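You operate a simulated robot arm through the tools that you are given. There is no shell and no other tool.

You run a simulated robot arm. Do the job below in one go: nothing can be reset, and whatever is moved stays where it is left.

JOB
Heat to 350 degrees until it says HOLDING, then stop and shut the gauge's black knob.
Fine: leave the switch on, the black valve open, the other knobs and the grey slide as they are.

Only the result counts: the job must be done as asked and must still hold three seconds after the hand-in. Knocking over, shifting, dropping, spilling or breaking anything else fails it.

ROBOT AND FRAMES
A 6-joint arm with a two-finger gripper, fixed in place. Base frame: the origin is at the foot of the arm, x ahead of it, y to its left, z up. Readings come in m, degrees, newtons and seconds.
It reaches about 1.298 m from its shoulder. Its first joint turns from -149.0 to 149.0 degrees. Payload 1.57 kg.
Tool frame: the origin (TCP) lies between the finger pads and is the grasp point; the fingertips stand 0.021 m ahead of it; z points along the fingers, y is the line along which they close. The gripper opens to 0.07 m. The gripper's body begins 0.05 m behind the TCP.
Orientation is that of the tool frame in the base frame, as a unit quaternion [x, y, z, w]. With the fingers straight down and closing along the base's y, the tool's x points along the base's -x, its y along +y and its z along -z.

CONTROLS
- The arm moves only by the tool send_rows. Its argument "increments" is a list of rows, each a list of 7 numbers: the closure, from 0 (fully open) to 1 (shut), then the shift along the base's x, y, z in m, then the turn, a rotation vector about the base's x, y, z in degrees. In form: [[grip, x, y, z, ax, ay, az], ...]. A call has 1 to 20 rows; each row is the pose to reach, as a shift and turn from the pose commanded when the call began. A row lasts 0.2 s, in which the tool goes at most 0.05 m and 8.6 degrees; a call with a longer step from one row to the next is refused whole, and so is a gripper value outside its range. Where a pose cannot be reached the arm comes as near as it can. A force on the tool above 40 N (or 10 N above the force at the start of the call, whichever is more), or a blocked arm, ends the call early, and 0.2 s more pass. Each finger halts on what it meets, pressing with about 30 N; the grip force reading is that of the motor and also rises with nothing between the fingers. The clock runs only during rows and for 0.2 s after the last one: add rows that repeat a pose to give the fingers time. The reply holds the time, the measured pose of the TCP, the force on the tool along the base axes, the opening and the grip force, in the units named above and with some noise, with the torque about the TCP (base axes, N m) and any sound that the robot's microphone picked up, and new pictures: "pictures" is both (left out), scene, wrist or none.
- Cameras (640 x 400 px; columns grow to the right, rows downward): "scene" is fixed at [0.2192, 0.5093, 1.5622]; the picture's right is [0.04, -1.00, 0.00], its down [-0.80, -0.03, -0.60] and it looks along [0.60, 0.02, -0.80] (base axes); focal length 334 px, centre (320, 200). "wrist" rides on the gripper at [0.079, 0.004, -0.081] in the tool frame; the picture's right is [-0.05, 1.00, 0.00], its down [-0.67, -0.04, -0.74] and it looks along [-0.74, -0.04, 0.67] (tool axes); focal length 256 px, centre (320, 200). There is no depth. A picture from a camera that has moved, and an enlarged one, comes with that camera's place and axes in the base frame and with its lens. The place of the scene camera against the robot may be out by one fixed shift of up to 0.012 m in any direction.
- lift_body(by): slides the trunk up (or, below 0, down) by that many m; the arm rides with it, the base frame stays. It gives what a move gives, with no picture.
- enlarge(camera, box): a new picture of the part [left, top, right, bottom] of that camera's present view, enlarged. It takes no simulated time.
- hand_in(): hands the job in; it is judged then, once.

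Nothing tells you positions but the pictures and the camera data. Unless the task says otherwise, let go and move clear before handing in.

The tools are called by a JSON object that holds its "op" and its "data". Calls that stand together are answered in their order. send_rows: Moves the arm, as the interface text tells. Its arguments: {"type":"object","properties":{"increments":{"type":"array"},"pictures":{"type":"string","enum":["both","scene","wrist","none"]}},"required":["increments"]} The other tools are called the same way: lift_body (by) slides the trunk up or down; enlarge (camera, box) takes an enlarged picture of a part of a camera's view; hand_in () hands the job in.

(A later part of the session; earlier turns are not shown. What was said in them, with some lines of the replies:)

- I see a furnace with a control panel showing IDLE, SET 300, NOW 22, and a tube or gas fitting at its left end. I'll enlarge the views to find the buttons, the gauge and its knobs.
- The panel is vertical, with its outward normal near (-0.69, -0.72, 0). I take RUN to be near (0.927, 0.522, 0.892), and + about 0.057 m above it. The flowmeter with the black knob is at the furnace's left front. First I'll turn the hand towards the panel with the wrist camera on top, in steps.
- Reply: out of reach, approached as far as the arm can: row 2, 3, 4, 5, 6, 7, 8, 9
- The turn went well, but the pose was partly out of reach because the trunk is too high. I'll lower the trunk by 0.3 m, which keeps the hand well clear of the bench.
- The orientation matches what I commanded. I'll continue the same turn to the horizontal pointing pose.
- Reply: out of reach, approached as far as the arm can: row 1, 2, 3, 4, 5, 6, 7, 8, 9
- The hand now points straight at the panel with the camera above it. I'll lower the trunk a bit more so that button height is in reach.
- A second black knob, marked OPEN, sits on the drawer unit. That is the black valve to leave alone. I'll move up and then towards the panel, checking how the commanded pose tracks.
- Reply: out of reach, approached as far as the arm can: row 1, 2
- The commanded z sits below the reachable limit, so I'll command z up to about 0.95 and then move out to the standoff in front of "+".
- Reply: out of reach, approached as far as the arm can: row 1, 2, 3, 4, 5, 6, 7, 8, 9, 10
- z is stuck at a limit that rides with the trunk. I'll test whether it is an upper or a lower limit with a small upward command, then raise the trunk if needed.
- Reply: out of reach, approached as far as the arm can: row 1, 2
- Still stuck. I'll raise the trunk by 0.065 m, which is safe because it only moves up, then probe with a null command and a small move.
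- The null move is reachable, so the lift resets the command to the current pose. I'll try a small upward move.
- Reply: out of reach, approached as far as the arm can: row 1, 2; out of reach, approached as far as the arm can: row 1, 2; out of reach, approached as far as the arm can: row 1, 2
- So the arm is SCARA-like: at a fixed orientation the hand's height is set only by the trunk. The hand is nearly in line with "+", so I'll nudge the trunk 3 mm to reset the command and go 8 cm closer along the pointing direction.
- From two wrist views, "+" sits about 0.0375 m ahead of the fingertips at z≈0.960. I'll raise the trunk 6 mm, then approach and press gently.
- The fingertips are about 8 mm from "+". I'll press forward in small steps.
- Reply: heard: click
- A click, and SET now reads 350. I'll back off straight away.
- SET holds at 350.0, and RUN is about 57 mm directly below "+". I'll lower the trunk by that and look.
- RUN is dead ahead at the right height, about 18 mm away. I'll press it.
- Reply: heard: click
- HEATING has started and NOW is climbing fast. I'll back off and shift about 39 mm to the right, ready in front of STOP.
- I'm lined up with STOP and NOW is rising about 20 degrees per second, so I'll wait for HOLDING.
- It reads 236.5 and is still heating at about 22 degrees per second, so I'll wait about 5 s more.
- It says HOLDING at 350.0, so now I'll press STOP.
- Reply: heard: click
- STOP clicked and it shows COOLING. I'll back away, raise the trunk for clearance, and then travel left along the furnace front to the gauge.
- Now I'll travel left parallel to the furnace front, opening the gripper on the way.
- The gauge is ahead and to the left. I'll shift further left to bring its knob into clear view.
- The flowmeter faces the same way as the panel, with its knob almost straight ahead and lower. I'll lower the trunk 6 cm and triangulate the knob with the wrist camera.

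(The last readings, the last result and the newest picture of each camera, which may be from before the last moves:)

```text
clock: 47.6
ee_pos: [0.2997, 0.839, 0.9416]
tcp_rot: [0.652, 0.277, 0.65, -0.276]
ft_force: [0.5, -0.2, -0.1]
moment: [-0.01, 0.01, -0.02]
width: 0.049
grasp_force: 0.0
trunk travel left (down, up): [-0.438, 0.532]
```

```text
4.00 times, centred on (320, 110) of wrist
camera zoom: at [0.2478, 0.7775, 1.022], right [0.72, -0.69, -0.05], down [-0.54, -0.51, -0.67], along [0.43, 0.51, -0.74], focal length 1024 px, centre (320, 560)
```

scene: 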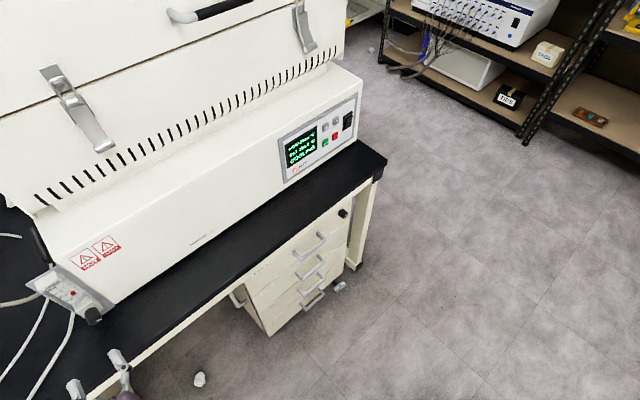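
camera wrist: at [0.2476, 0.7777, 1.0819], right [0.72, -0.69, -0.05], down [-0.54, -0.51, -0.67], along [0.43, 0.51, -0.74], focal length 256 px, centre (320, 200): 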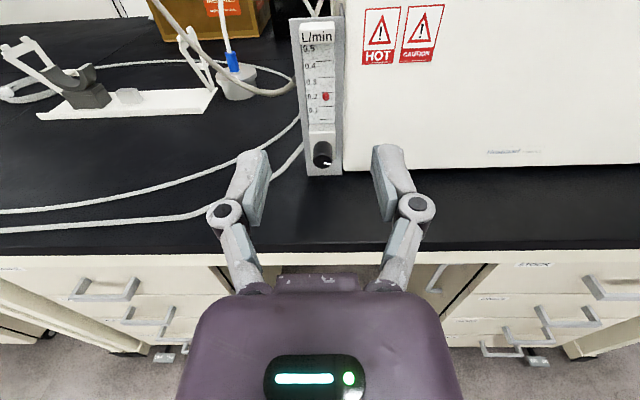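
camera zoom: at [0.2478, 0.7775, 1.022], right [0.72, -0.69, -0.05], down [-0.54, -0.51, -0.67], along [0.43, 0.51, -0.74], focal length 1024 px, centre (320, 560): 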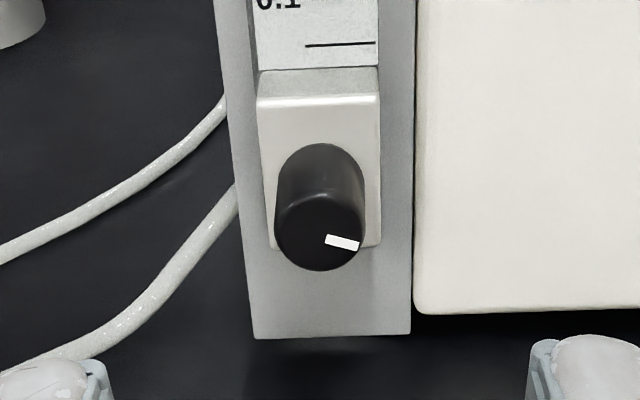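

The knob front looks to be about 0.17 m ahead of the TCP, at z≈0.87 and about 4 mm to the left, with a diameter of about 25 mm. I'll drop further, move closer, open the gripper fully and re-measure.

{"op": "lift_body", "data": {"by": -0.05}}

{"op": "send_rows", "data": {"increments": [[0.3, 0.022, 0.028, 0, 0, 0, 0], [0.3, 0.0457, 0.0532, 0, 0, 0, 0], [0.3, 0.0457, 0.0532, 0, 0, 0, 0]]}}

{"op": "enlarge", "data": {"camera": "wrist", "box": [270, 60, 370, 160]}}

```text
clock: 48.5
ee_pos: [0.2987, 0.8388, 0.8931]
tcp_rot: [0.651, 0.276, 0.651, -0.277]
ft_force: [-0.3, 0.7, 0.9]
moment: [-0.01, 0.0, 0.0]
width: 0.0489
grasp_force: 0.1
trunk travel left (down, up): [-0.388, 0.582]
```

```text
clock: 49.3
ee_pos: [0.3471, 0.8912, 0.892]
tcp_rot: [0.651, 0.277, 0.65, -0.277]
ft_force: [0.0, -0.4, 0.0]
moment: [-0.01, -0.03, -0.01]
width: 0.0488
grasp_force: 0.1
trunk travel left (down, up): [-0.388, 0.582]
camera wrist: at [0.2937, 0.8302, 0.9717], right [0.72, -0.69, -0.05], down [-0.54, -0.51, -0.66], along [0.43, 0.51, -0.75], focal length 256 px, centre (320, 200)
```

scene: 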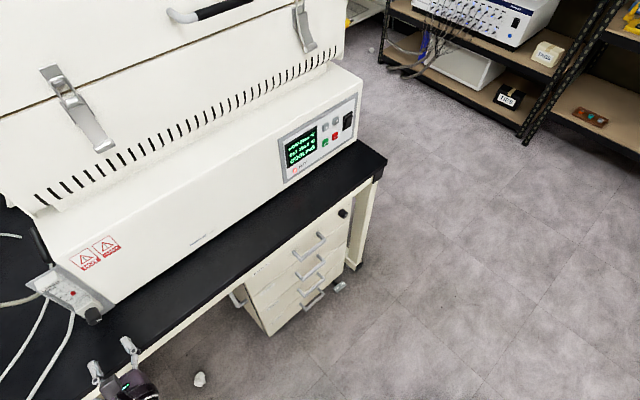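
wrist: 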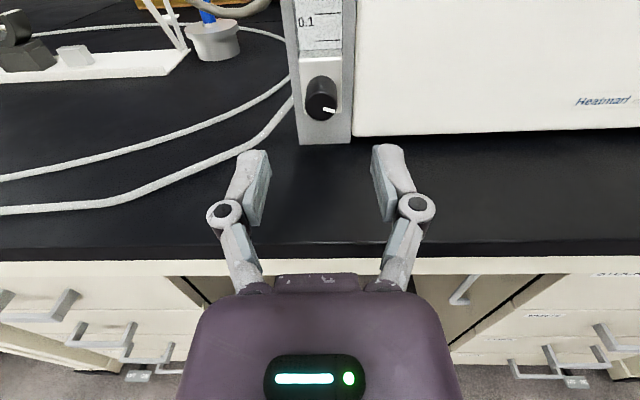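

```text
4.00 times, centred on (320, 110) of wrist
camera zoom: at [0.2937, 0.8302, 0.9717], right [0.72, -0.69, -0.05], down [-0.54, -0.51, -0.66], along [0.43, 0.51, -0.75], focal length 1024 px, centre (320, 560)
```

zoom: 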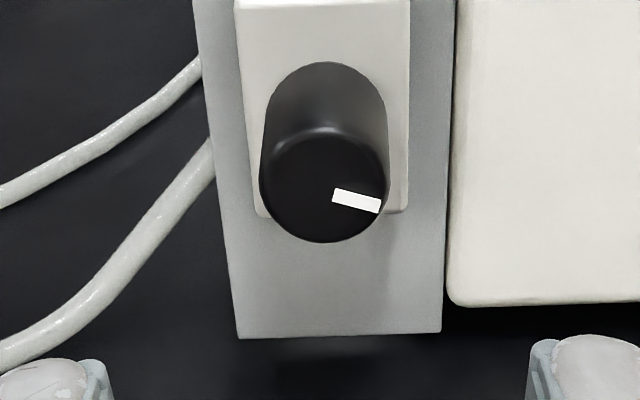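

Two views now agree: knob front at z≈0.870, 0.111 m ahead of the TCP, laterally centred, about 25 mm across and 30 mm long. I'll drop to that height and roll the hand -55° about the pointing axis, so I can then turn clockwise.

{"op": "lift_body", "data": {"by": -0.022}}

{"op": "send_rows", "data": {"increments": [[0.3, 0, 0, 0, -5.457, -5.652, 0], [0.35, 0, 0, 0, -10.915, -11.304, 0], [0.4, 0, 0, 0, -16.372, -16.957, 0], [0.4, 0, 0, 0, -21.829, -22.609, 0], [0.4, 0, 0, 0, -27.286, -28.261, 0], [0.4, 0, 0, 0, -32.744, -33.913, 0], [0.4, 0, 0, 0, -38.2, -39.567, 0], [0.4, 0, 0, 0, -38.2, -39.567, 0]]}}

```text
clock: 50.0
ee_pos: [0.3439, 0.8904, 0.8698]
tcp_rot: [0.652, 0.277, 0.65, -0.276]
ft_force: [0.4, 0.3, 0.0]
moment: [-0.02, 0.02, 0.0]
width: 0.0489
grasp_force: 0.1
trunk travel left (down, up): [-0.366, 0.604]
```

```text
clock: 51.8
ee_pos: [0.3456, 0.8911, 0.8706]
tcp_rot: [0.45, 0.546, 0.705, 0.055]
ft_force: [-0.2, 0.6, -0.2]
moment: [-0.03, 0.02, 0.0]
width: 0.0421
grasp_force: 0.1
trunk travel left (down, up): [-0.366, 0.604]
camera wrist: at [0.2452, 0.8765, 0.9194], right [0.44, -0.43, 0.79], down [-0.14, -0.9, -0.41], along [0.89, 0.07, -0.46], focal length 256 px, centre (320, 200)
```

scene: 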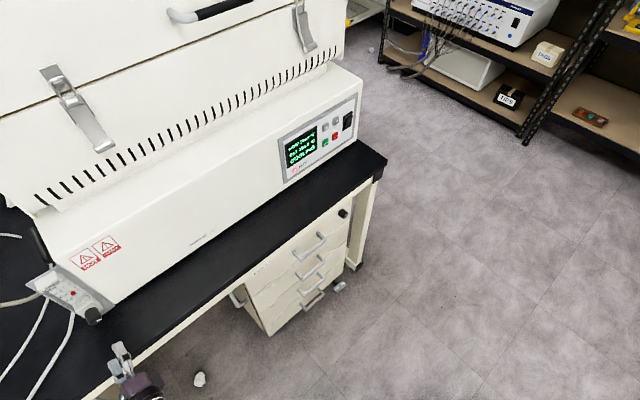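
wrist: 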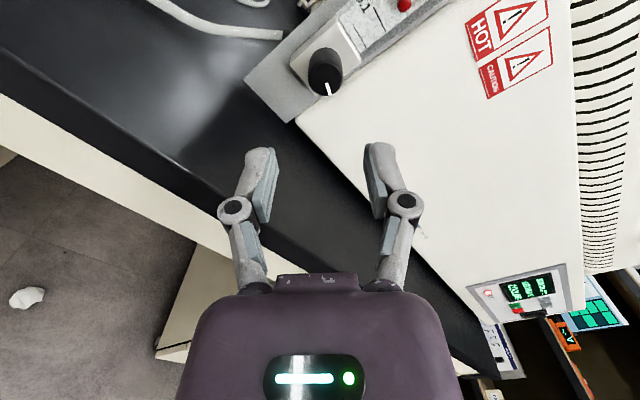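

The knob sits exactly on the gripper's centreline. I'll advance most of the way and look again.

{"op": "send_rows", "data": {"increments": [[0.4, 0.0208, 0.0216, 0, 0, 0, 0], [0.4, 0.0417, 0.0432, 0, 0, 0, 0], [0.4, 0.0556, 0.0576, 0, 0, 0, 0], [0.4, 0.0556, 0.0576, 0, 0, 0, 0]]}}

```text
clock: 52.8
ee_pos: [0.3991, 0.9496, 0.8701]
tcp_rot: [0.45, 0.546, 0.704, 0.055]
ft_force: [0.4, -0.6, -0.2]
moment: [-0.02, 0.01, 0.0]
width: 0.0419
grasp_force: 0.1
trunk travel left (down, up): [-0.366, 0.604]
camera wrist: at [0.3001, 0.9351, 0.9194], right [0.44, -0.43, 0.79], down [-0.14, -0.9, -0.41], along [0.89, 0.07, -0.46], focal length 256 px, centre (320, 200)
```

scene: 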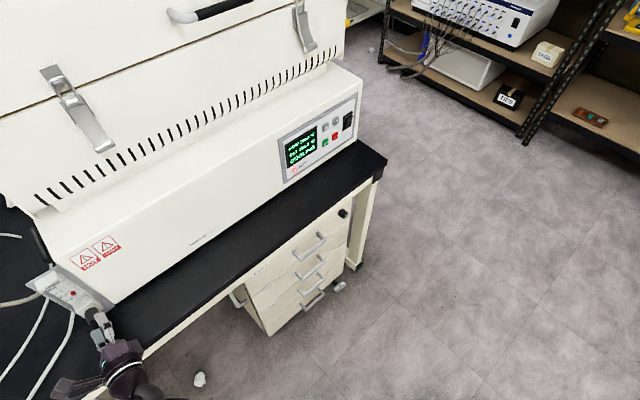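
wrist: 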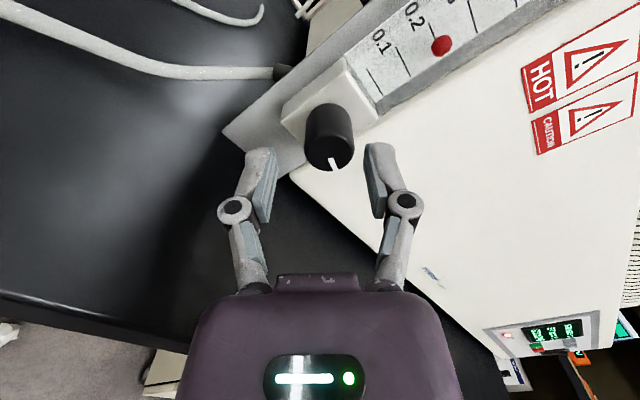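

{"op": "enlarge", "data": {"camera": "wrist", "box": [240, 80, 400, 220]}}

{"op": "enlarge", "data": {"camera": "scene", "box": [30, 250, 190, 390]}}

```text
2.86 times, centred on (320, 150) of wrist
camera zoom: at [0.3001, 0.9351, 0.9194], right [0.44, -0.43, 0.79], down [-0.14, -0.9, -0.41], along [0.89, 0.07, -0.46], focal length 731 px, centre (320, 343)
```

zoom: 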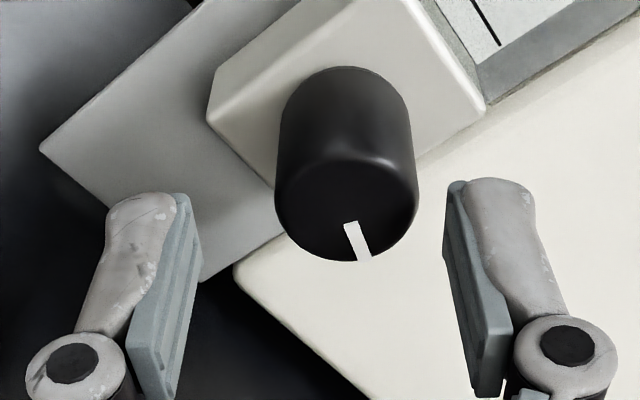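

```text
2.86 times, centred on (110, 320) of scene
camera zoom: at [0.2192, 0.5093, 1.5622], right [0.04, -1.0, 0.0], down [-0.8, -0.03, -0.6], along [0.6, 0.02, -0.8], focal length 954 px, centre (920, -143)
```

zoom: 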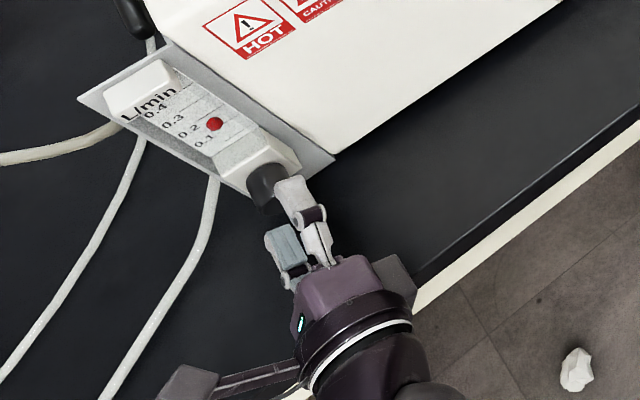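

The knob is 4.4 mm off towards the upper-right finger and its front is 23 mm ahead. I'll correct that with the trunk and xy, then slide over the knob, still open.

{"op": "lift_body", "data": {"by": 0.0036}}

{"op": "send_rows", "data": {"increments": [[0.4, 0.0018, -0.0018, 0, 0, 0, 0], [0.4, 0.007, 0.0036, 0, 0, 0, 0], [0.4, 0.0122, 0.009, 0, 0, 0, 0], [0.4, 0.0174, 0.0144, 0, 0, 0, 0], [0.4, 0.0174, 0.0144, 0, 0, 0, 0]]}}

{"op": "enlarge", "data": {"camera": "wrist", "box": [240, 80, 400, 220]}}

```text
clock: 53.3
ee_pos: [0.3999, 0.9493, 0.8733]
tcp_rot: [0.45, 0.546, 0.704, 0.055]
ft_force: [0.2, 0.8, -0.2]
moment: [-0.01, 0.02, 0.01]
width: 0.0419
grasp_force: 0.0
trunk travel left (down, up): [-0.369, 0.601]
```

```text
clock: 54.5
ee_pos: [0.4163, 0.9642, 0.8741]
tcp_rot: [0.45, 0.546, 0.704, 0.055]
ft_force: [0.0, 0.6, -0.1]
moment: [0.03, 0.02, -0.01]
width: 0.0422
grasp_force: 0.0
trunk travel left (down, up): [-0.369, 0.601]
camera wrist: at [0.3179, 0.9492, 0.9231], right [0.44, -0.43, 0.79], down [-0.14, -0.9, -0.41], along [0.89, 0.07, -0.46], focal length 256 px, centre (320, 200)
```

scene: 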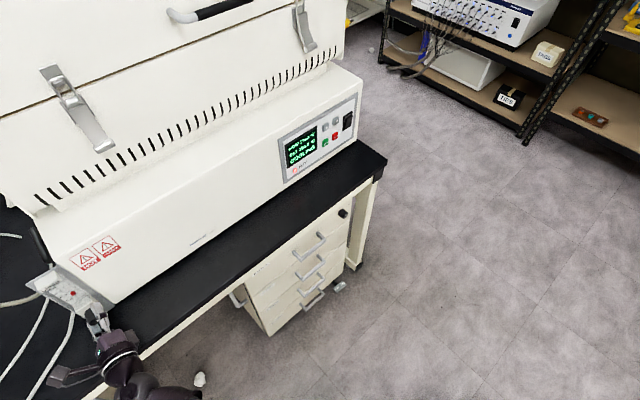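
wrist: 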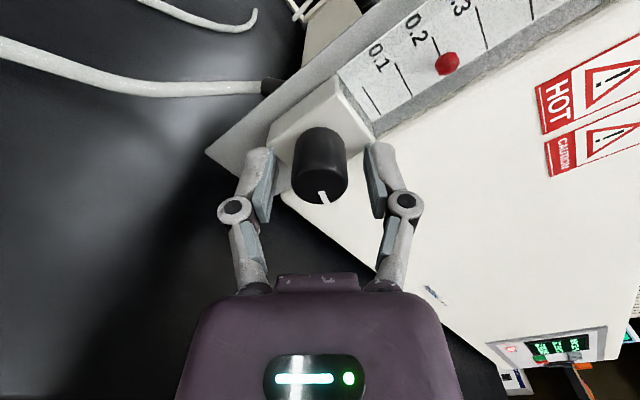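

```text
2.86 times, centred on (320, 150) of wrist
camera zoom: at [0.3179, 0.9492, 0.9231], right [0.44, -0.43, 0.79], down [-0.14, -0.9, -0.41], along [0.89, 0.07, -0.46], focal length 731 px, centre (320, 343)
```

zoom: 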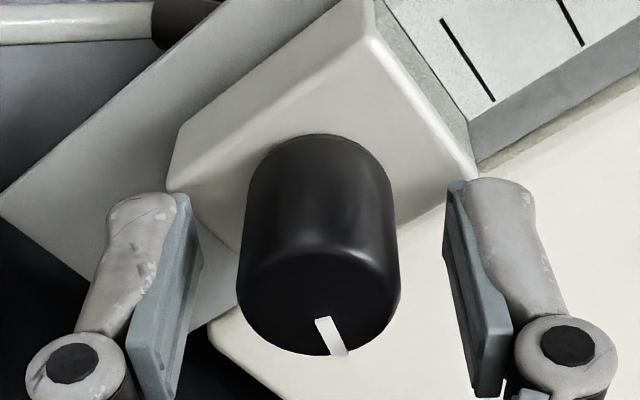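

The knob is now centred between the fingers with the pads around it. I'll close and turn clockwise by about 40° to see the response.

{"op": "send_rows", "data": {"increments": [[1, 0, 0, 0, 0, 0, 0], [1, 0, 0, 0, 0, 0, 0], [1, 0, 0, 0, 0, 0, 0]], "pictures": "none"}}

{"op": "send_rows", "data": {"increments": [[1, 0, 0, 0, 5.457, 5.652, 0], [1, 0, 0, 0, 10.915, 11.304, 0], [1, 0, 0, 0, 16.372, 16.957, 0], [1, 0, 0, 0, 21.829, 22.609, 0], [1, 0, 0, 0, 27.286, 28.261, 0], [1, 0, 0, 0, 27.286, 28.261, 0]]}}

```text
clock: 55.3
ee_pos: [0.4173, 0.9634, 0.8737]
tcp_rot: [0.45, 0.546, 0.705, 0.056]
ft_force: [-2.7, -4.4, -2.5]
moment: [0.05, -0.02, 0.05]
width: 0.0247
grasp_force: 32.2
trunk travel left (down, up): [-0.369, 0.601]
```

```text
clock: 56.7
ee_pos: [0.4173, 0.9643, 0.8739]
tcp_rot: [0.608, 0.363, 0.682, -0.185]
ft_force: [-7.0, -4.7, -9.0]
moment: [0.06, -0.08, 0.12]
width: 0.0248
grasp_force: 32.3
trunk travel left (down, up): [-0.369, 0.601]
camera wrist: at [0.3496, 0.9181, 0.9513], right [0.7, -0.68, 0.22], down [-0.41, -0.64, -0.65], along [0.58, 0.37, -0.73], focal length 256 px, centre (320, 200)
```

scene: 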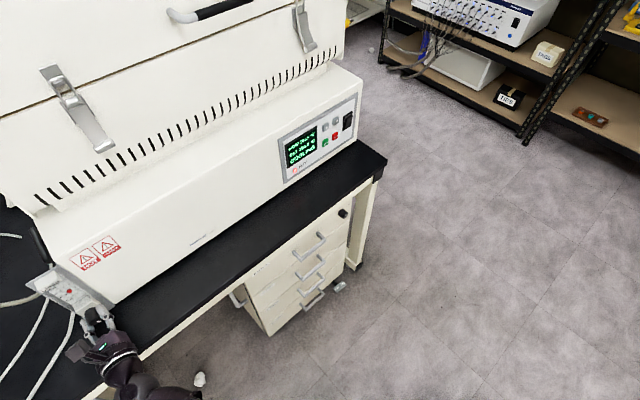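
wrist: 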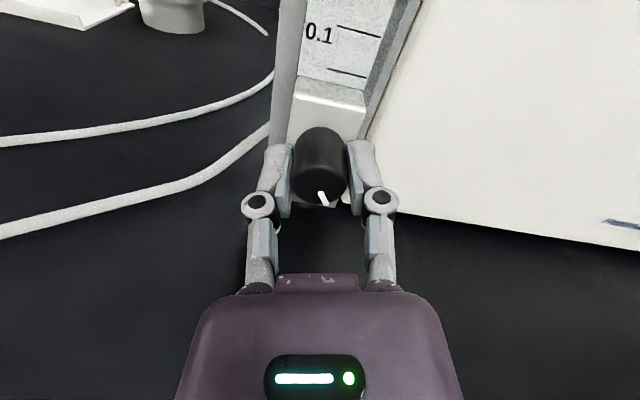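

The knob turned with the hand. I'll check the ball.

{"op": "enlarge", "data": {"camera": "scene", "box": [20, 250, 140, 360]}}

```text
3.64 times, centred on (80, 305) of scene
camera zoom: at [0.2192, 0.5093, 1.5622], right [0.04, -1.0, 0.0], down [-0.8, -0.03, -0.6], along [0.6, 0.02, -0.8], focal length 1215 px, centre (1193, -182)
```

zoom: 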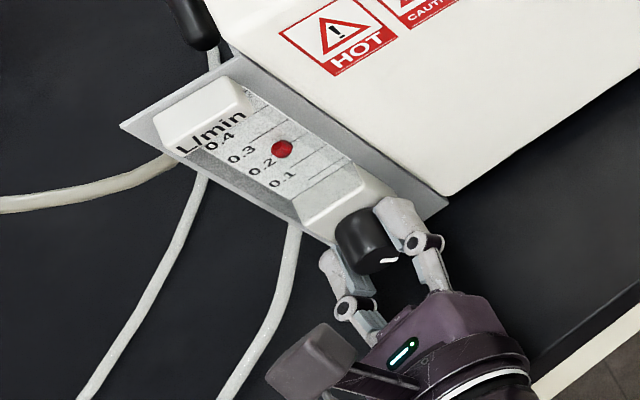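

{"op": "enlarge", "data": {"camera": "scene", "box": [45, 270, 95, 320]}}

```text
8.00 times, centred on (70, 295) of scene
camera zoom: at [0.2192, 0.5093, 1.5622], right [0.04, -1.0, 0.0], down [-0.8, -0.03, -0.6], along [0.6, 0.02, -0.8], focal length 2673 px, centre (2320, -560)
```

zoom: 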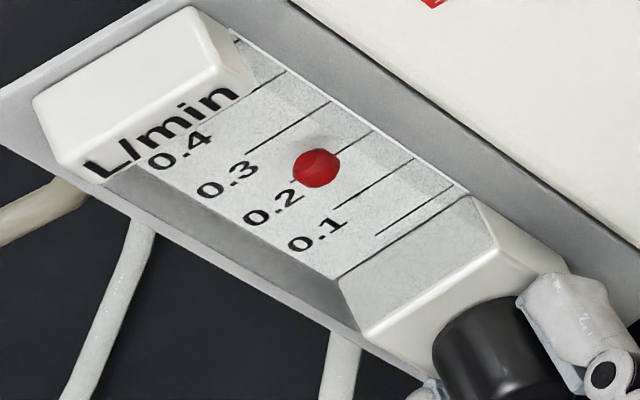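

The ball rose from about 0.16 to about 0.22, so clockwise opens this valve and it must be turned the other way. I'll turn back counter-clockwise 39° first and check.

{"op": "send_rows", "data": {"increments": [[1, 0, 0, 0, -5.457, -5.652, 0], [1, 0, 0, 0, -10.915, -11.304, 0], [1, 0, 0, 0, -16.372, -16.957, 0], [1, 0, 0, 0, -21.829, -22.609, 0], [1, 0, 0, 0, -27.286, -28.261, 0], [1, 0, 0, 0, -32.2, -33.35, 0], [1, 0, 0, 0, -32.2, -33.35, 0], [1, 0, 0, 0, -32.2, -33.35, 0]]}}

{"op": "enlarge", "data": {"camera": "scene", "box": [45, 270, 95, 320]}}

```text
clock: 58.5
ee_pos: [0.4175, 0.9645, 0.8739]
tcp_rot: [0.416, 0.573, 0.7, 0.099]
ft_force: [2.0, -1.0, 3.4]
moment: [0.11, -0.07, -0.09]
width: 0.0246
grasp_force: 32.3
trunk travel left (down, up): [-0.369, 0.601]
camera wrist: at [0.3136, 0.953, 0.9153], right [0.37, -0.36, 0.86], down [-0.11, -0.93, -0.34], along [0.92, 0.03, -0.38], focal length 256 px, centre (320, 200)
```

scene: 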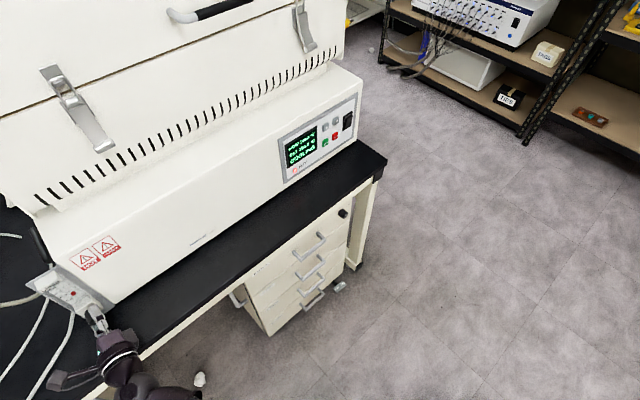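
wrist: 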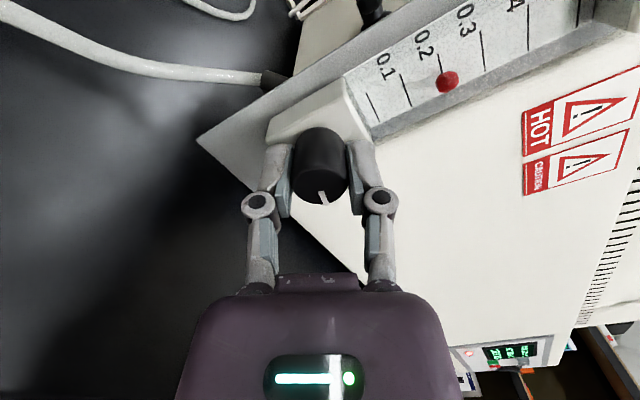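

```text
8.00 times, centred on (70, 295) of scene
camera zoom: at [0.2192, 0.5093, 1.5622], right [0.04, -1.0, 0.0], down [-0.8, -0.03, -0.6], along [0.6, 0.02, -0.8], focal length 2673 px, centre (2320, -560)
```

zoom: 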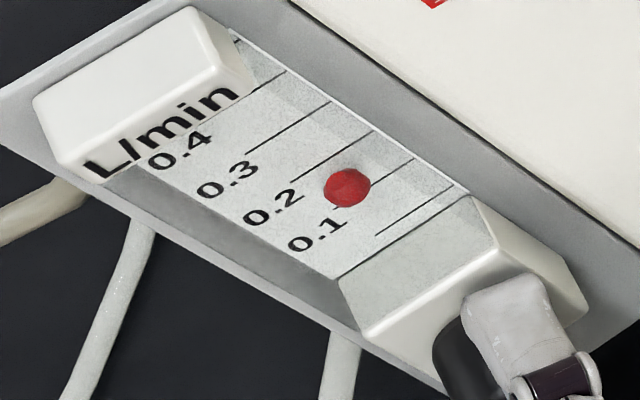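

Confirmed: the ball went down, so counter-clockwise shuts it. I'll release, roll the open hand to +55° around the knob, regrip, and turn counter-clockwise through the full stroke.

{"op": "send_rows", "data": {"increments": [[0.4, 0, 0, 0, 0, 0, 0], [0.4, 0, 0, 0, 0, 0, 0], [0.4, 0, 0, 0, 0, 0, 0]], "pictures": "none"}}

{"op": "send_rows", "data": {"increments": [[0.4, 0, 0, 0, 5.8, 6.01, 0], [0.4, 0, 0, 0, 11.6, 12.02, 0], [0.4, 0, 0, 0, 17.4, 18.03, 0], [0.4, 0, 0, 0, 23.2, 24.04, 0], [0.4, 0, 0, 0, 29.0, 30.05, 0], [0.4, 0, 0, 0, 34.8, 36.06, 0], [0.4, 0, 0, 0, 40.6, 42.07, 0], [0.4, 0, 0, 0, 46.4, 48.08, 0], [0.4, 0, 0, 0, 52.2, 54.09, 0], [0.4, 0, 0, 0, 58.0, 60.1, 0], [0.4, 0, 0, 0, 63.8, 66.11, 0], [0.4, 0, 0, 0, 69.6, 72.12, 0], [0.4, 0, 0, 0, 75.4, 78.13, 0], [0.4, 0, 0, 0, 81.2, 84.14, 0], [0.4, 0, 0, 0, 81.2, 84.14, 0]]}}

{"op": "enlarge", "data": {"camera": "scene", "box": [45, 270, 95, 320]}}

{"op": "enlarge", "data": {"camera": "wrist", "box": [240, 80, 400, 220]}}

```text
clock: 59.3
ee_pos: [0.4174, 0.965, 0.8741]
tcp_rot: [0.416, 0.573, 0.7, 0.1]
ft_force: [0.6, -0.1, 0.0]
moment: [-0.02, 0.01, -0.02]
width: 0.0418
grasp_force: 0.1
trunk travel left (down, up): [-0.369, 0.601]
```

```text
clock: 62.5
ee_pos: [0.4177, 0.9631, 0.8744]
tcp_rot: [0.705, -0.055, 0.45, -0.546]
ft_force: [-0.3, -0.6, 0.6]
moment: [-0.02, 0.01, 0.0]
width: 0.042
grasp_force: 0.0
trunk travel left (down, up): [-0.369, 0.601]
camera wrist: at [0.4114, 0.8592, 0.9164], right [0.38, -0.37, -0.85], down [-0.92, -0.15, -0.35], along [0.01, 0.92, -0.4], focal length 256 px, centre (320, 200)
```

scene: 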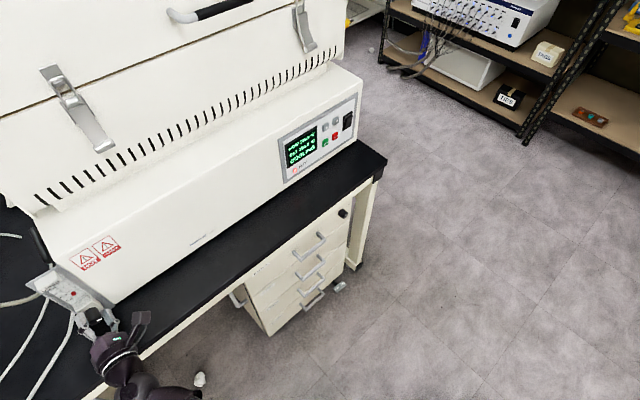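
wrist: 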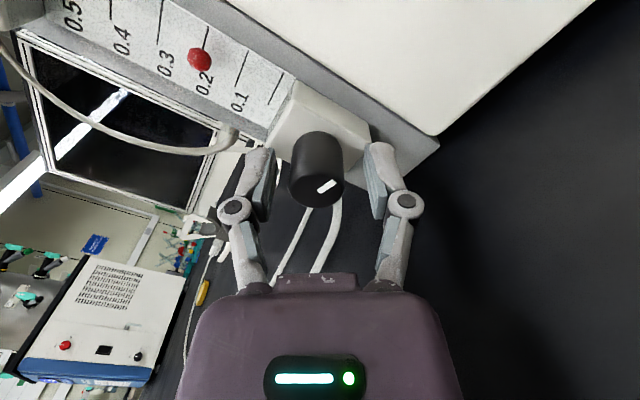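

```text
8.00 times, centred on (70, 295) of scene
camera zoom: at [0.2192, 0.5093, 1.5622], right [0.04, -1.0, 0.0], down [-0.8, -0.03, -0.6], along [0.6, 0.02, -0.8], focal length 2673 px, centre (2320, -560)
```

zoom: 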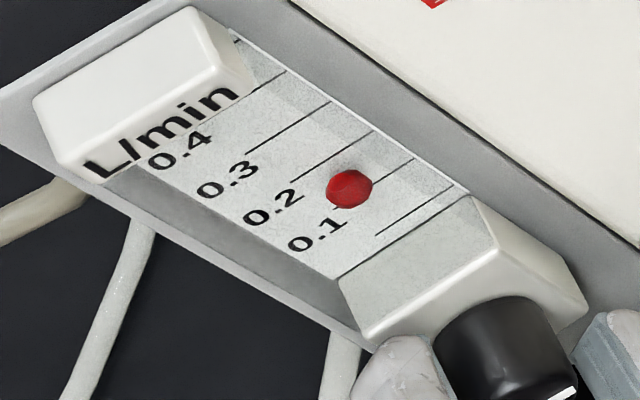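

```text
2.86 times, centred on (320, 150) of wrist
camera zoom: at [0.4114, 0.8592, 0.9164], right [0.38, -0.37, -0.85], down [-0.92, -0.15, -0.35], along [0.01, 0.92, -0.4], focal length 731 px, centre (320, 343)
```

zoom: 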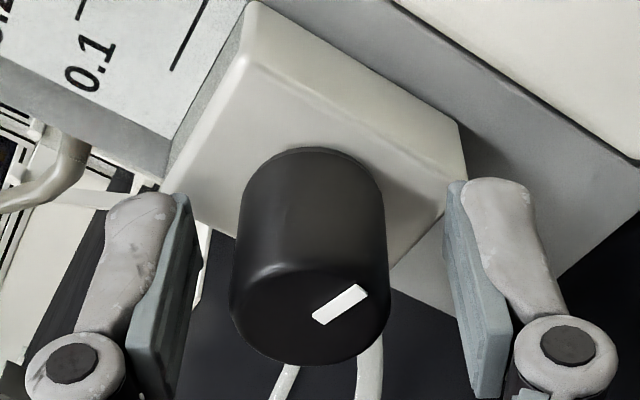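

The knob is nearly centred again. I'll grip and turn counter-clockwise in stages, watching the torque and the ball.

{"op": "send_rows", "data": {"increments": [[1, 0, 0, 0, 0, 0, 0], [1, 0, 0, 0, 0, 0, 0], [1, 0, 0, 0, 0, 0, 0], [1, 0, 0, 0, -5.457, -5.652, 0], [1, 0, 0, 0, -10.915, -11.304, 0], [1, 0, 0, 0, -16.372, -16.957, 0], [1, 0, 0, 0, -21.829, -22.609, 0], [1, 0, 0, 0, -27.286, -28.261, 0], [1, 0, 0, 0, -32.744, -33.913, 0], [1, 0, 0, 0, -38.2, -39.567, 0], [1, 0, 0, 0, -43.66, -45.22, 0], [1, 0, 0, 0, -43.66, -45.22, 0]]}}

{"op": "enlarge", "data": {"camera": "scene", "box": [45, 270, 95, 320]}}

```text
clock: 65.1
ee_pos: [0.4174, 0.9651, 0.8759]
tcp_rot: [0.63, 0.323, 0.669, -0.229]
ft_force: [0.4, 18.5, 19.3]
moment: [0.1, -0.1, 0.11]
width: 0.0245
grasp_force: 31.7
trunk travel left (down, up): [-0.369, 0.601]
camera wrist: at [0.3563, 0.9109, 0.9541], right [0.72, -0.69, 0.09], down [-0.47, -0.58, -0.66], along [0.51, 0.43, -0.74], focal length 256 px, centre (320, 200)
```

scene: 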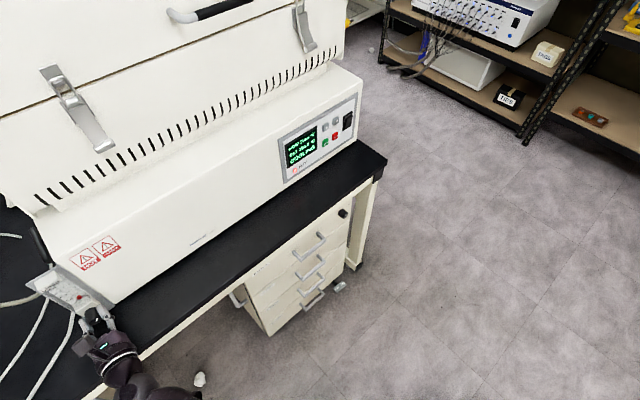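
wrist: 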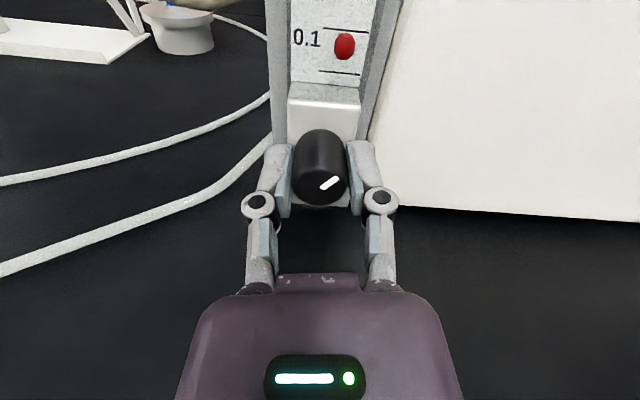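

```text
8.00 times, centred on (70, 295) of scene
camera zoom: at [0.2192, 0.5093, 1.5622], right [0.04, -1.0, 0.0], down [-0.8, -0.03, -0.6], along [0.6, 0.02, -0.8], focal length 2673 px, centre (2320, -560)
```

zoom: 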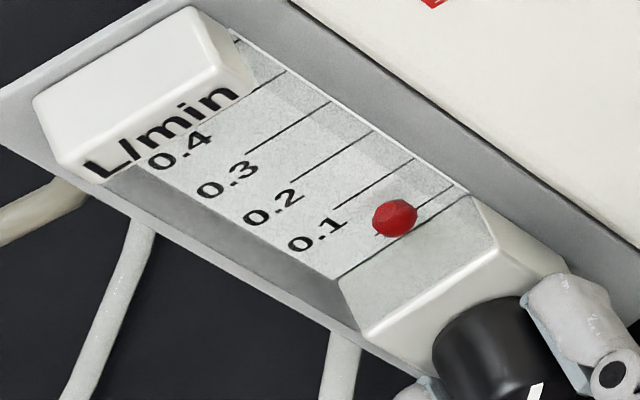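

The ball is down to about 0.08, but the side load is growing. I'll release to relax, check the centring and regrip.

{"op": "send_rows", "data": {"increments": [[0.4, 0, 0, 0, 0, 0, 0], [0.4, 0, 0, 0, 0, 0, 0], [0.4, 0, 0, 0, 0, 0, 0]], "pictures": "none"}}

{"op": "enlarge", "data": {"camera": "wrist", "box": [240, 80, 400, 220]}}

```text
clock: 65.9
ee_pos: [0.4172, 0.9657, 0.8746]
tcp_rot: [0.63, 0.322, 0.668, -0.229]
ft_force: [-0.3, 0.0, 0.2]
moment: [0.04, 0.01, 0.0]
width: 0.0419
grasp_force: 0.0
trunk travel left (down, up): [-0.369, 0.601]
```

```text
2.86 times, centred on (320, 150) of wrist
camera zoom: at [0.3572, 0.9106, 0.9533], right [0.72, -0.69, 0.09], down [-0.48, -0.58, -0.66], along [0.51, 0.43, -0.74], focal length 731 px, centre (320, 343)
```

zoom: 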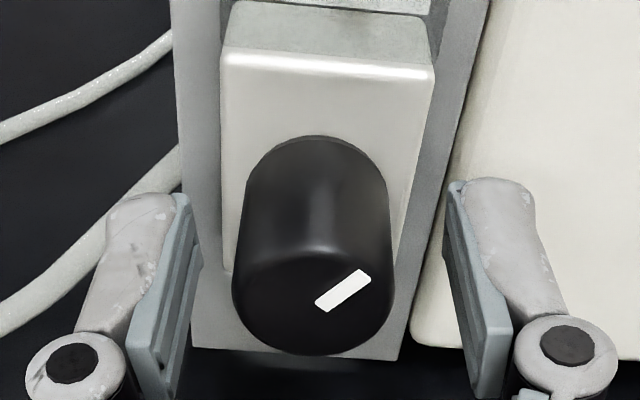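

It's centred to within 1 mm. I'll roll back +40° while open, nudge 1 mm, regrip, and turn counter-clockwise further.

{"op": "send_rows", "data": {"increments": [[0.4, -0.0007, 0.0007, 0, 5.556, 5.755, 0], [0.4, -0.0007, 0.0007, 0, 11.11, 11.51, 0], [0.4, -0.0007, 0.0007, 0, 16.67, 17.27, 0], [0.4, -0.0007, 0.0007, 0, 22.22, 23.02, 0], [0.4, -0.0007, 0.0007, 0, 27.78, 28.78, 0], [0.4, -0.0007, 0.0007, 0, 27.78, 28.78, 0], [1, -0.0007, 0.0007, 0, 27.78, 28.78, 0], [1, -0.0007, 0.0007, 0, 27.78, 28.78, 0], [1, -0.0007, 0.0007, 0, 27.78, 28.78, 0]], "pictures": "none"}}

{"op": "send_rows", "data": {"increments": [[1, 0, 0, 0, -5.457, -5.652, 0], [1, 0, 0, 0, -10.915, -11.304, 0], [1, 0, 0, 0, -16.372, -16.957, 0], [1, 0, 0, 0, -21.829, -22.609, 0], [1, 0, 0, 0, -27.286, -28.261, 0], [1, 0, 0, 0, -32.744, -33.913, 0], [1, 0, 0, 0, -32.744, -33.913, 0]]}}

{"op": "enlarge", "data": {"camera": "scene", "box": [45, 270, 95, 320]}}

```text
clock: 67.9
ee_pos: [0.4158, 0.9647, 0.874]
tcp_rot: [0.702, 0.087, 0.549, -0.445]
ft_force: [-4.5, -4.2, -2.0]
moment: [-0.17, 0.14, 0.11]
width: 0.0246
grasp_force: 31.5
trunk travel left (down, up): [-0.369, 0.601]
```

```text
clock: 69.5
ee_pos: [0.4164, 0.9635, 0.8749]
tcp_rot: [0.609, 0.36, 0.681, -0.187]
ft_force: [-1.6, -4.1, 1.9]
moment: [0.25, 0.44, -0.11]
width: 0.0248
grasp_force: 32.1
trunk travel left (down, up): [-0.369, 0.601]
camera wrist: at [0.3496, 0.918, 0.9524], right [0.7, -0.68, 0.21], down [-0.42, -0.63, -0.65], along [0.58, 0.37, -0.73], focal length 256 px, centre (320, 200)
```

scene: 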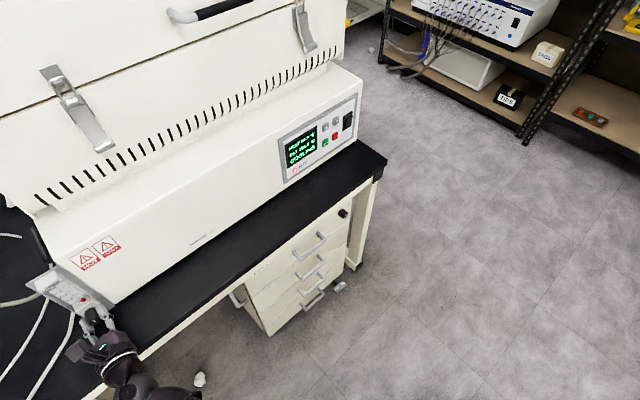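
wrist: 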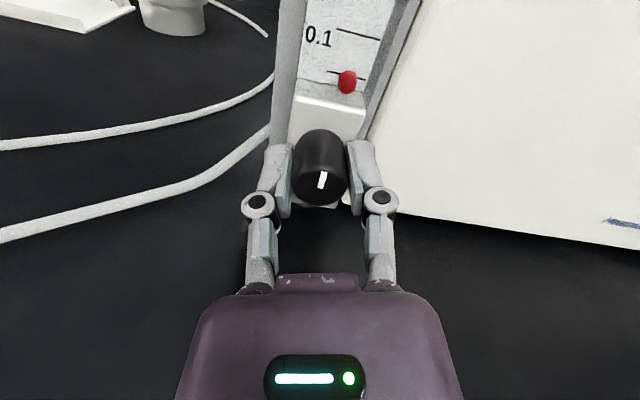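

```text
8.00 times, centred on (70, 295) of scene
camera zoom: at [0.2192, 0.5093, 1.5622], right [0.04, -1.0, 0.0], down [-0.8, -0.03, -0.6], along [0.6, 0.02, -0.8], focal length 2673 px, centre (2320, -560)
```

zoom: 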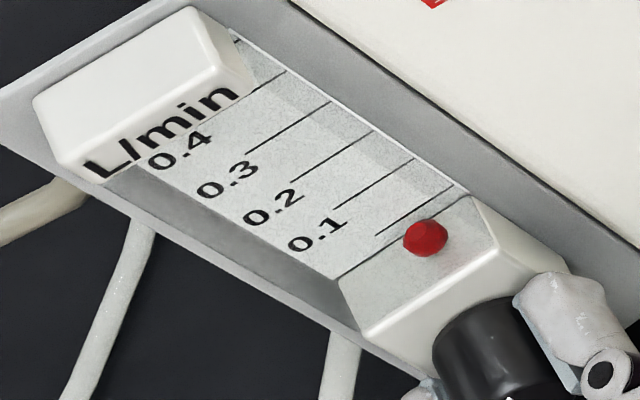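

The ball is at the bottom, and the torque about the knob axis has jumped to about 0.5 N m, so it looks to be at the stop. I'll check with a little more turn and watch whether the ball or mark moves.

{"op": "send_rows", "data": {"increments": [[1, 0, 0, 0, -4.17, -4.32, 0], [1, 0, 0, 0, -8.33, -8.63, 0], [1, 0, 0, 0, -8.33, -8.63, 0]], "pictures": "wrist"}}

{"op": "enlarge", "data": {"camera": "scene", "box": [45, 270, 95, 320]}}

```text
clock: 70.3
ee_pos: [0.417, 0.9655, 0.8742]
tcp_rot: [0.568, 0.421, 0.697, -0.115]
ft_force: [0.7, -1.9, 0.5]
moment: [0.15, 0.23, -0.08]
width: 0.0246
grasp_force: 32.3
trunk travel left (down, up): [-0.369, 0.601]
camera wrist: at [0.3387, 0.9289, 0.9468], right [0.66, -0.63, 0.41], down [-0.32, -0.73, -0.61], along [0.68, 0.27, -0.68], focal length 256 px, centre (320, 200)
```

wrist: 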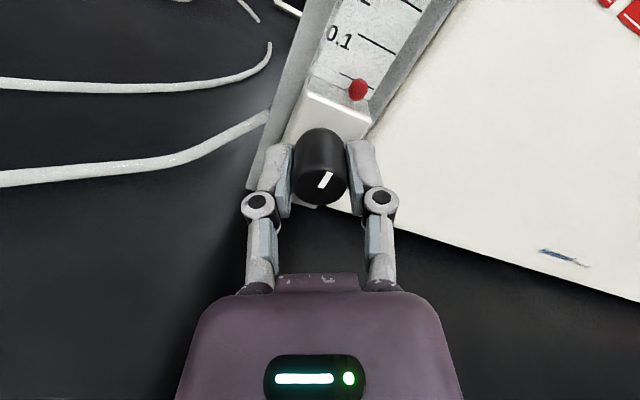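

```text
8.00 times, centred on (70, 295) of scene
camera zoom: at [0.2192, 0.5093, 1.5622], right [0.04, -1.0, 0.0], down [-0.8, -0.03, -0.6], along [0.6, 0.02, -0.8], focal length 2673 px, centre (2320, -560)
```

zoom: 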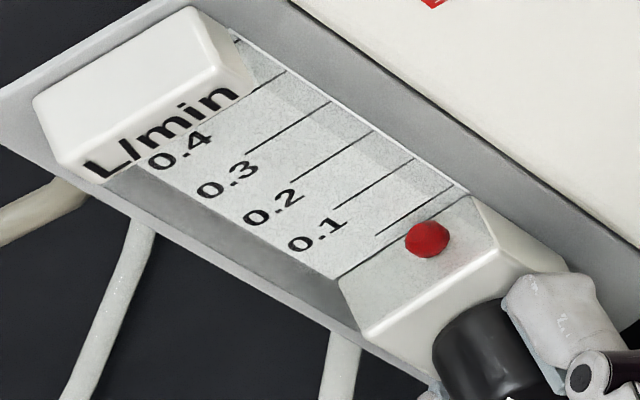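

The fingers slipped on the knob and the ball stayed put, so it is at its closed stop. I'll release and back straight off.

{"op": "send_rows", "data": {"increments": [[0.7, 0, 0, 0, 0, 0, 0], [0.4, 0, 0, 0, 0, 0, 0], [0.4, 0, 0, 0, 0, 0, 0], [0.4, 0, 0, 0, 0, 0, 0], [0.4, -0.0139, -0.0144, 0, 0, 0, 0], [0.4, -0.0347, -0.036, 0, 0, 0, 0], [0.4, -0.0625, -0.0647, 0, 0, 0, 0], [0.4, -0.0903, -0.0935, 0, 0, 0, 0], [0.4, -0.1181, -0.1223, 0, 0, 0, 0], [0.4, -0.1181, -0.1223, 0, 0, 0, 0]]}}

{"op": "enlarge", "data": {"camera": "scene", "box": [30, 250, 130, 350]}}

{"op": "enlarge", "data": {"camera": "scene", "box": [270, 90, 370, 190]}}

{"op": "enlarge", "data": {"camera": "wrist", "box": [240, 0, 400, 120]}}

```text
clock: 72.5
ee_pos: [0.2981, 0.8399, 0.8741]
tcp_rot: [0.569, 0.422, 0.697, -0.114]
ft_force: [-0.2, 0.5, -0.5]
moment: [0.03, 0.02, -0.05]
width: 0.042
grasp_force: 0.1
trunk travel left (down, up): [-0.369, 0.601]
camera wrist: at [0.22, 0.8051, 0.9467], right [0.66, -0.63, 0.41], down [-0.32, -0.73, -0.61], along [0.68, 0.27, -0.68], focal length 256 px, centre (320, 200)
```

scene: 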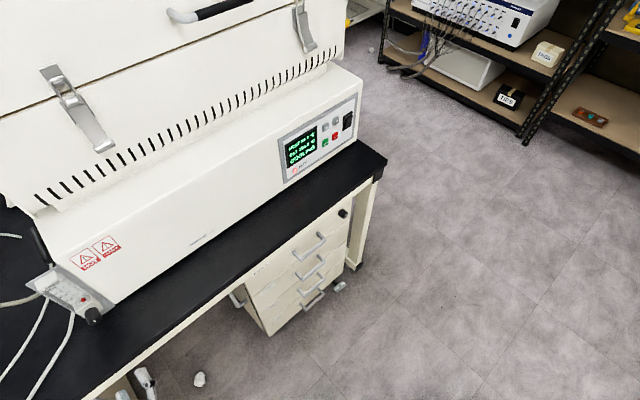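
wrist: 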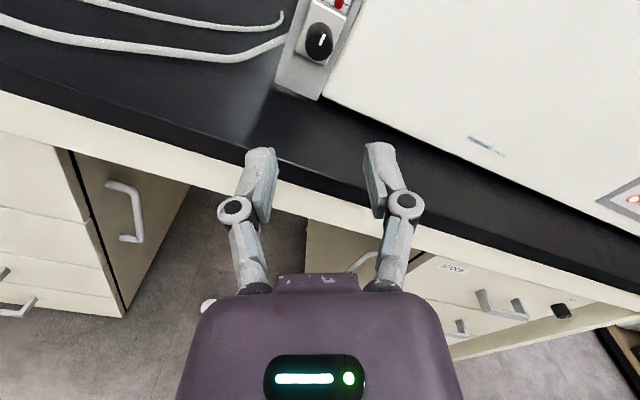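

```text
4.00 times, centred on (80, 300) of scene
camera zoom: at [0.2192, 0.5093, 1.5622], right [0.04, -1.0, 0.0], down [-0.8, -0.03, -0.6], along [0.6, 0.02, -0.8], focal length 1336 px, centre (1280, -200)
```

zoom: 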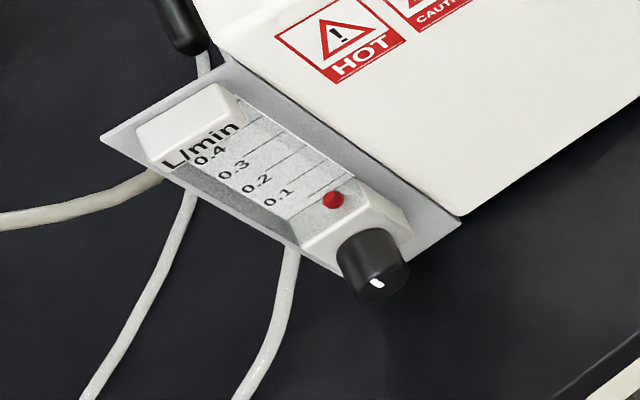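

```text
4.00 times, centred on (320, 140) of scene
camera zoom: at [0.2192, 0.5093, 1.5622], right [0.04, -1.0, 0.0], down [-0.8, -0.03, -0.6], along [0.6, 0.02, -0.8], focal length 1336 px, centre (320, 440)
```

zoom: 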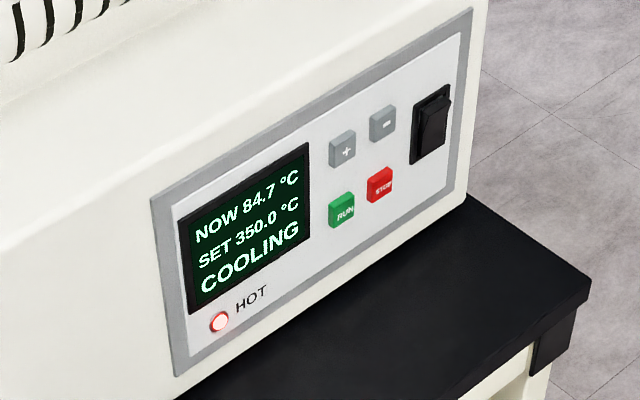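

```text
3.33 times, centred on (320, 60) of wrist
camera zoom: at [0.22, 0.8051, 0.9467], right [0.66, -0.63, 0.41], down [-0.32, -0.73, -0.61], along [0.68, 0.27, -0.68], focal length 853 px, centre (320, 667)
```

zoom: 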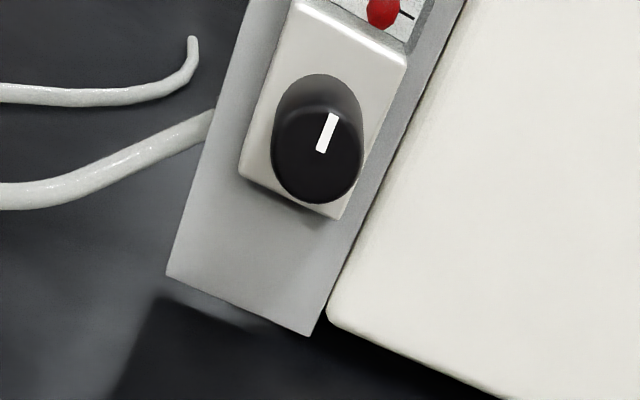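

Released, with the ball at the bottom, the display at COOLING and the switch still on. I'll raise the trunk for a squarer view of the scale to confirm the ball is at zero.

{"op": "lift_body", "data": {"by": 0.08}}

{"op": "send_rows", "data": {"increments": [[0.4, -0.02, -0.02, 0, 5.1, 5.3, 0], [0.4, -0.04, -0.04, 0, 10.2, 10.6, 0], [0.4, -0.05, -0.05, 0, 15.3, 15.85, 0], [0.4, -0.05, -0.05, 0, 19.4, 20.1, 0], [0.4, -0.05, -0.05, 0, 19.4, 20.1, 0]]}}

{"op": "enlarge", "data": {"camera": "wrist", "box": [260, 0, 420, 130]}}

```text
clock: 73.7
ee_pos: [0.2978, 0.8405, 0.9534]
tcp_rot: [0.568, 0.422, 0.697, -0.115]
ft_force: [0.3, 0.6, -0.2]
moment: [-0.01, 0.02, 0.02]
width: 0.042
grasp_force: 0.0
trunk travel left (down, up): [-0.449, 0.521]
```

```text
clock: 74.9
ee_pos: [0.2467, 0.7913, 0.9533]
tcp_rot: [0.654, 0.272, 0.648, -0.281]
ft_force: [0.2, -0.3, 0.5]
moment: [-0.01, 0.0, 0.04]
width: 0.0419
grasp_force: 0.2
trunk travel left (down, up): [-0.449, 0.521]
camera wrist: at [0.1968, 0.7286, 1.0333], right [0.72, -0.69, -0.07], down [-0.55, -0.51, -0.66], along [0.43, 0.51, -0.74], focal length 256 px, centre (320, 200)
```

scene: 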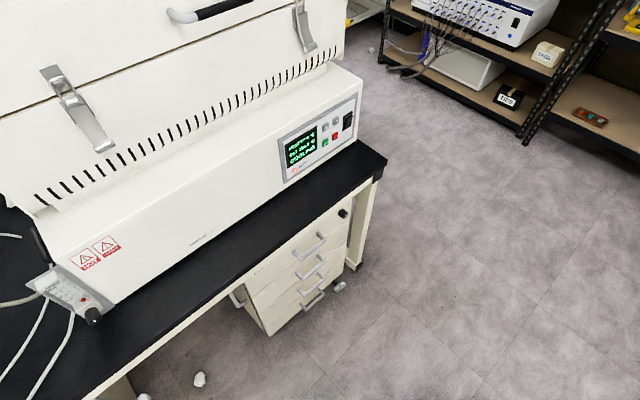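
wrist: 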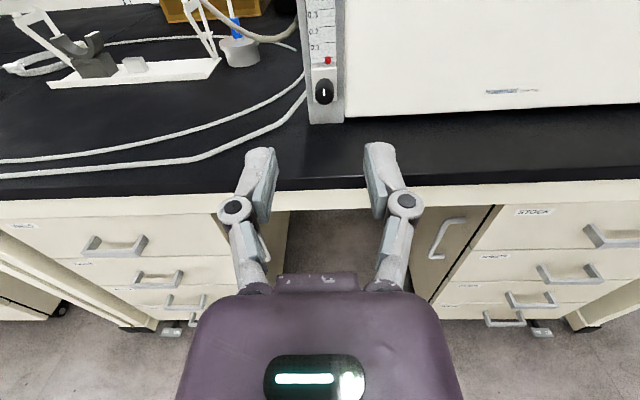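

```text
3.08 times, centred on (340, 65) of wrist
camera zoom: at [0.1968, 0.7286, 1.0333], right [0.72, -0.69, -0.07], down [-0.55, -0.51, -0.66], along [0.43, 0.51, -0.74], focal length 788 px, centre (258, 615)
```

zoom: 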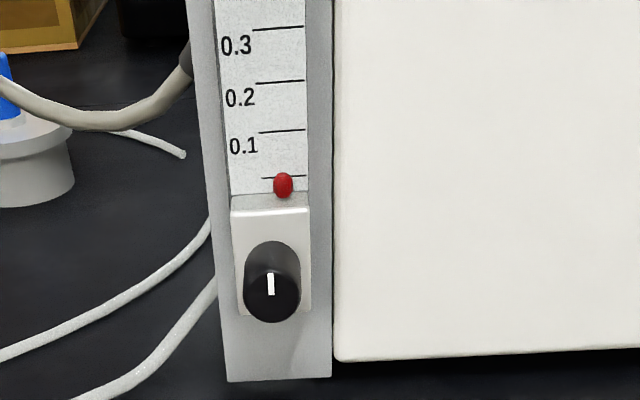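

The ball rests on the zero line, the knob mark points straight up at its stop, and the furnace shows COOLING after reaching HOLDING at 350. The arm is clear, so I'm handing in.

{"op": "hand_in", "data": {}}

```text
The job is handed in.
```

The job is done and handed in. The furnace heated to 350 °C and showed HOLDING. I then pressed STOP, and it was COOLING when I left it.

The gauge's black knob is shut. It closes counter-clockwise, the reverse of what I expected, so my first turn briefly raised the flow to about 0.22 L/min. I then turned it back to its stop. The ball now sits on the zero line.

The switch, the black valve on the drawer unit, the other knobs and the grey slide were not touched. I saw nothing else moved, and the arm is clear of the bench.
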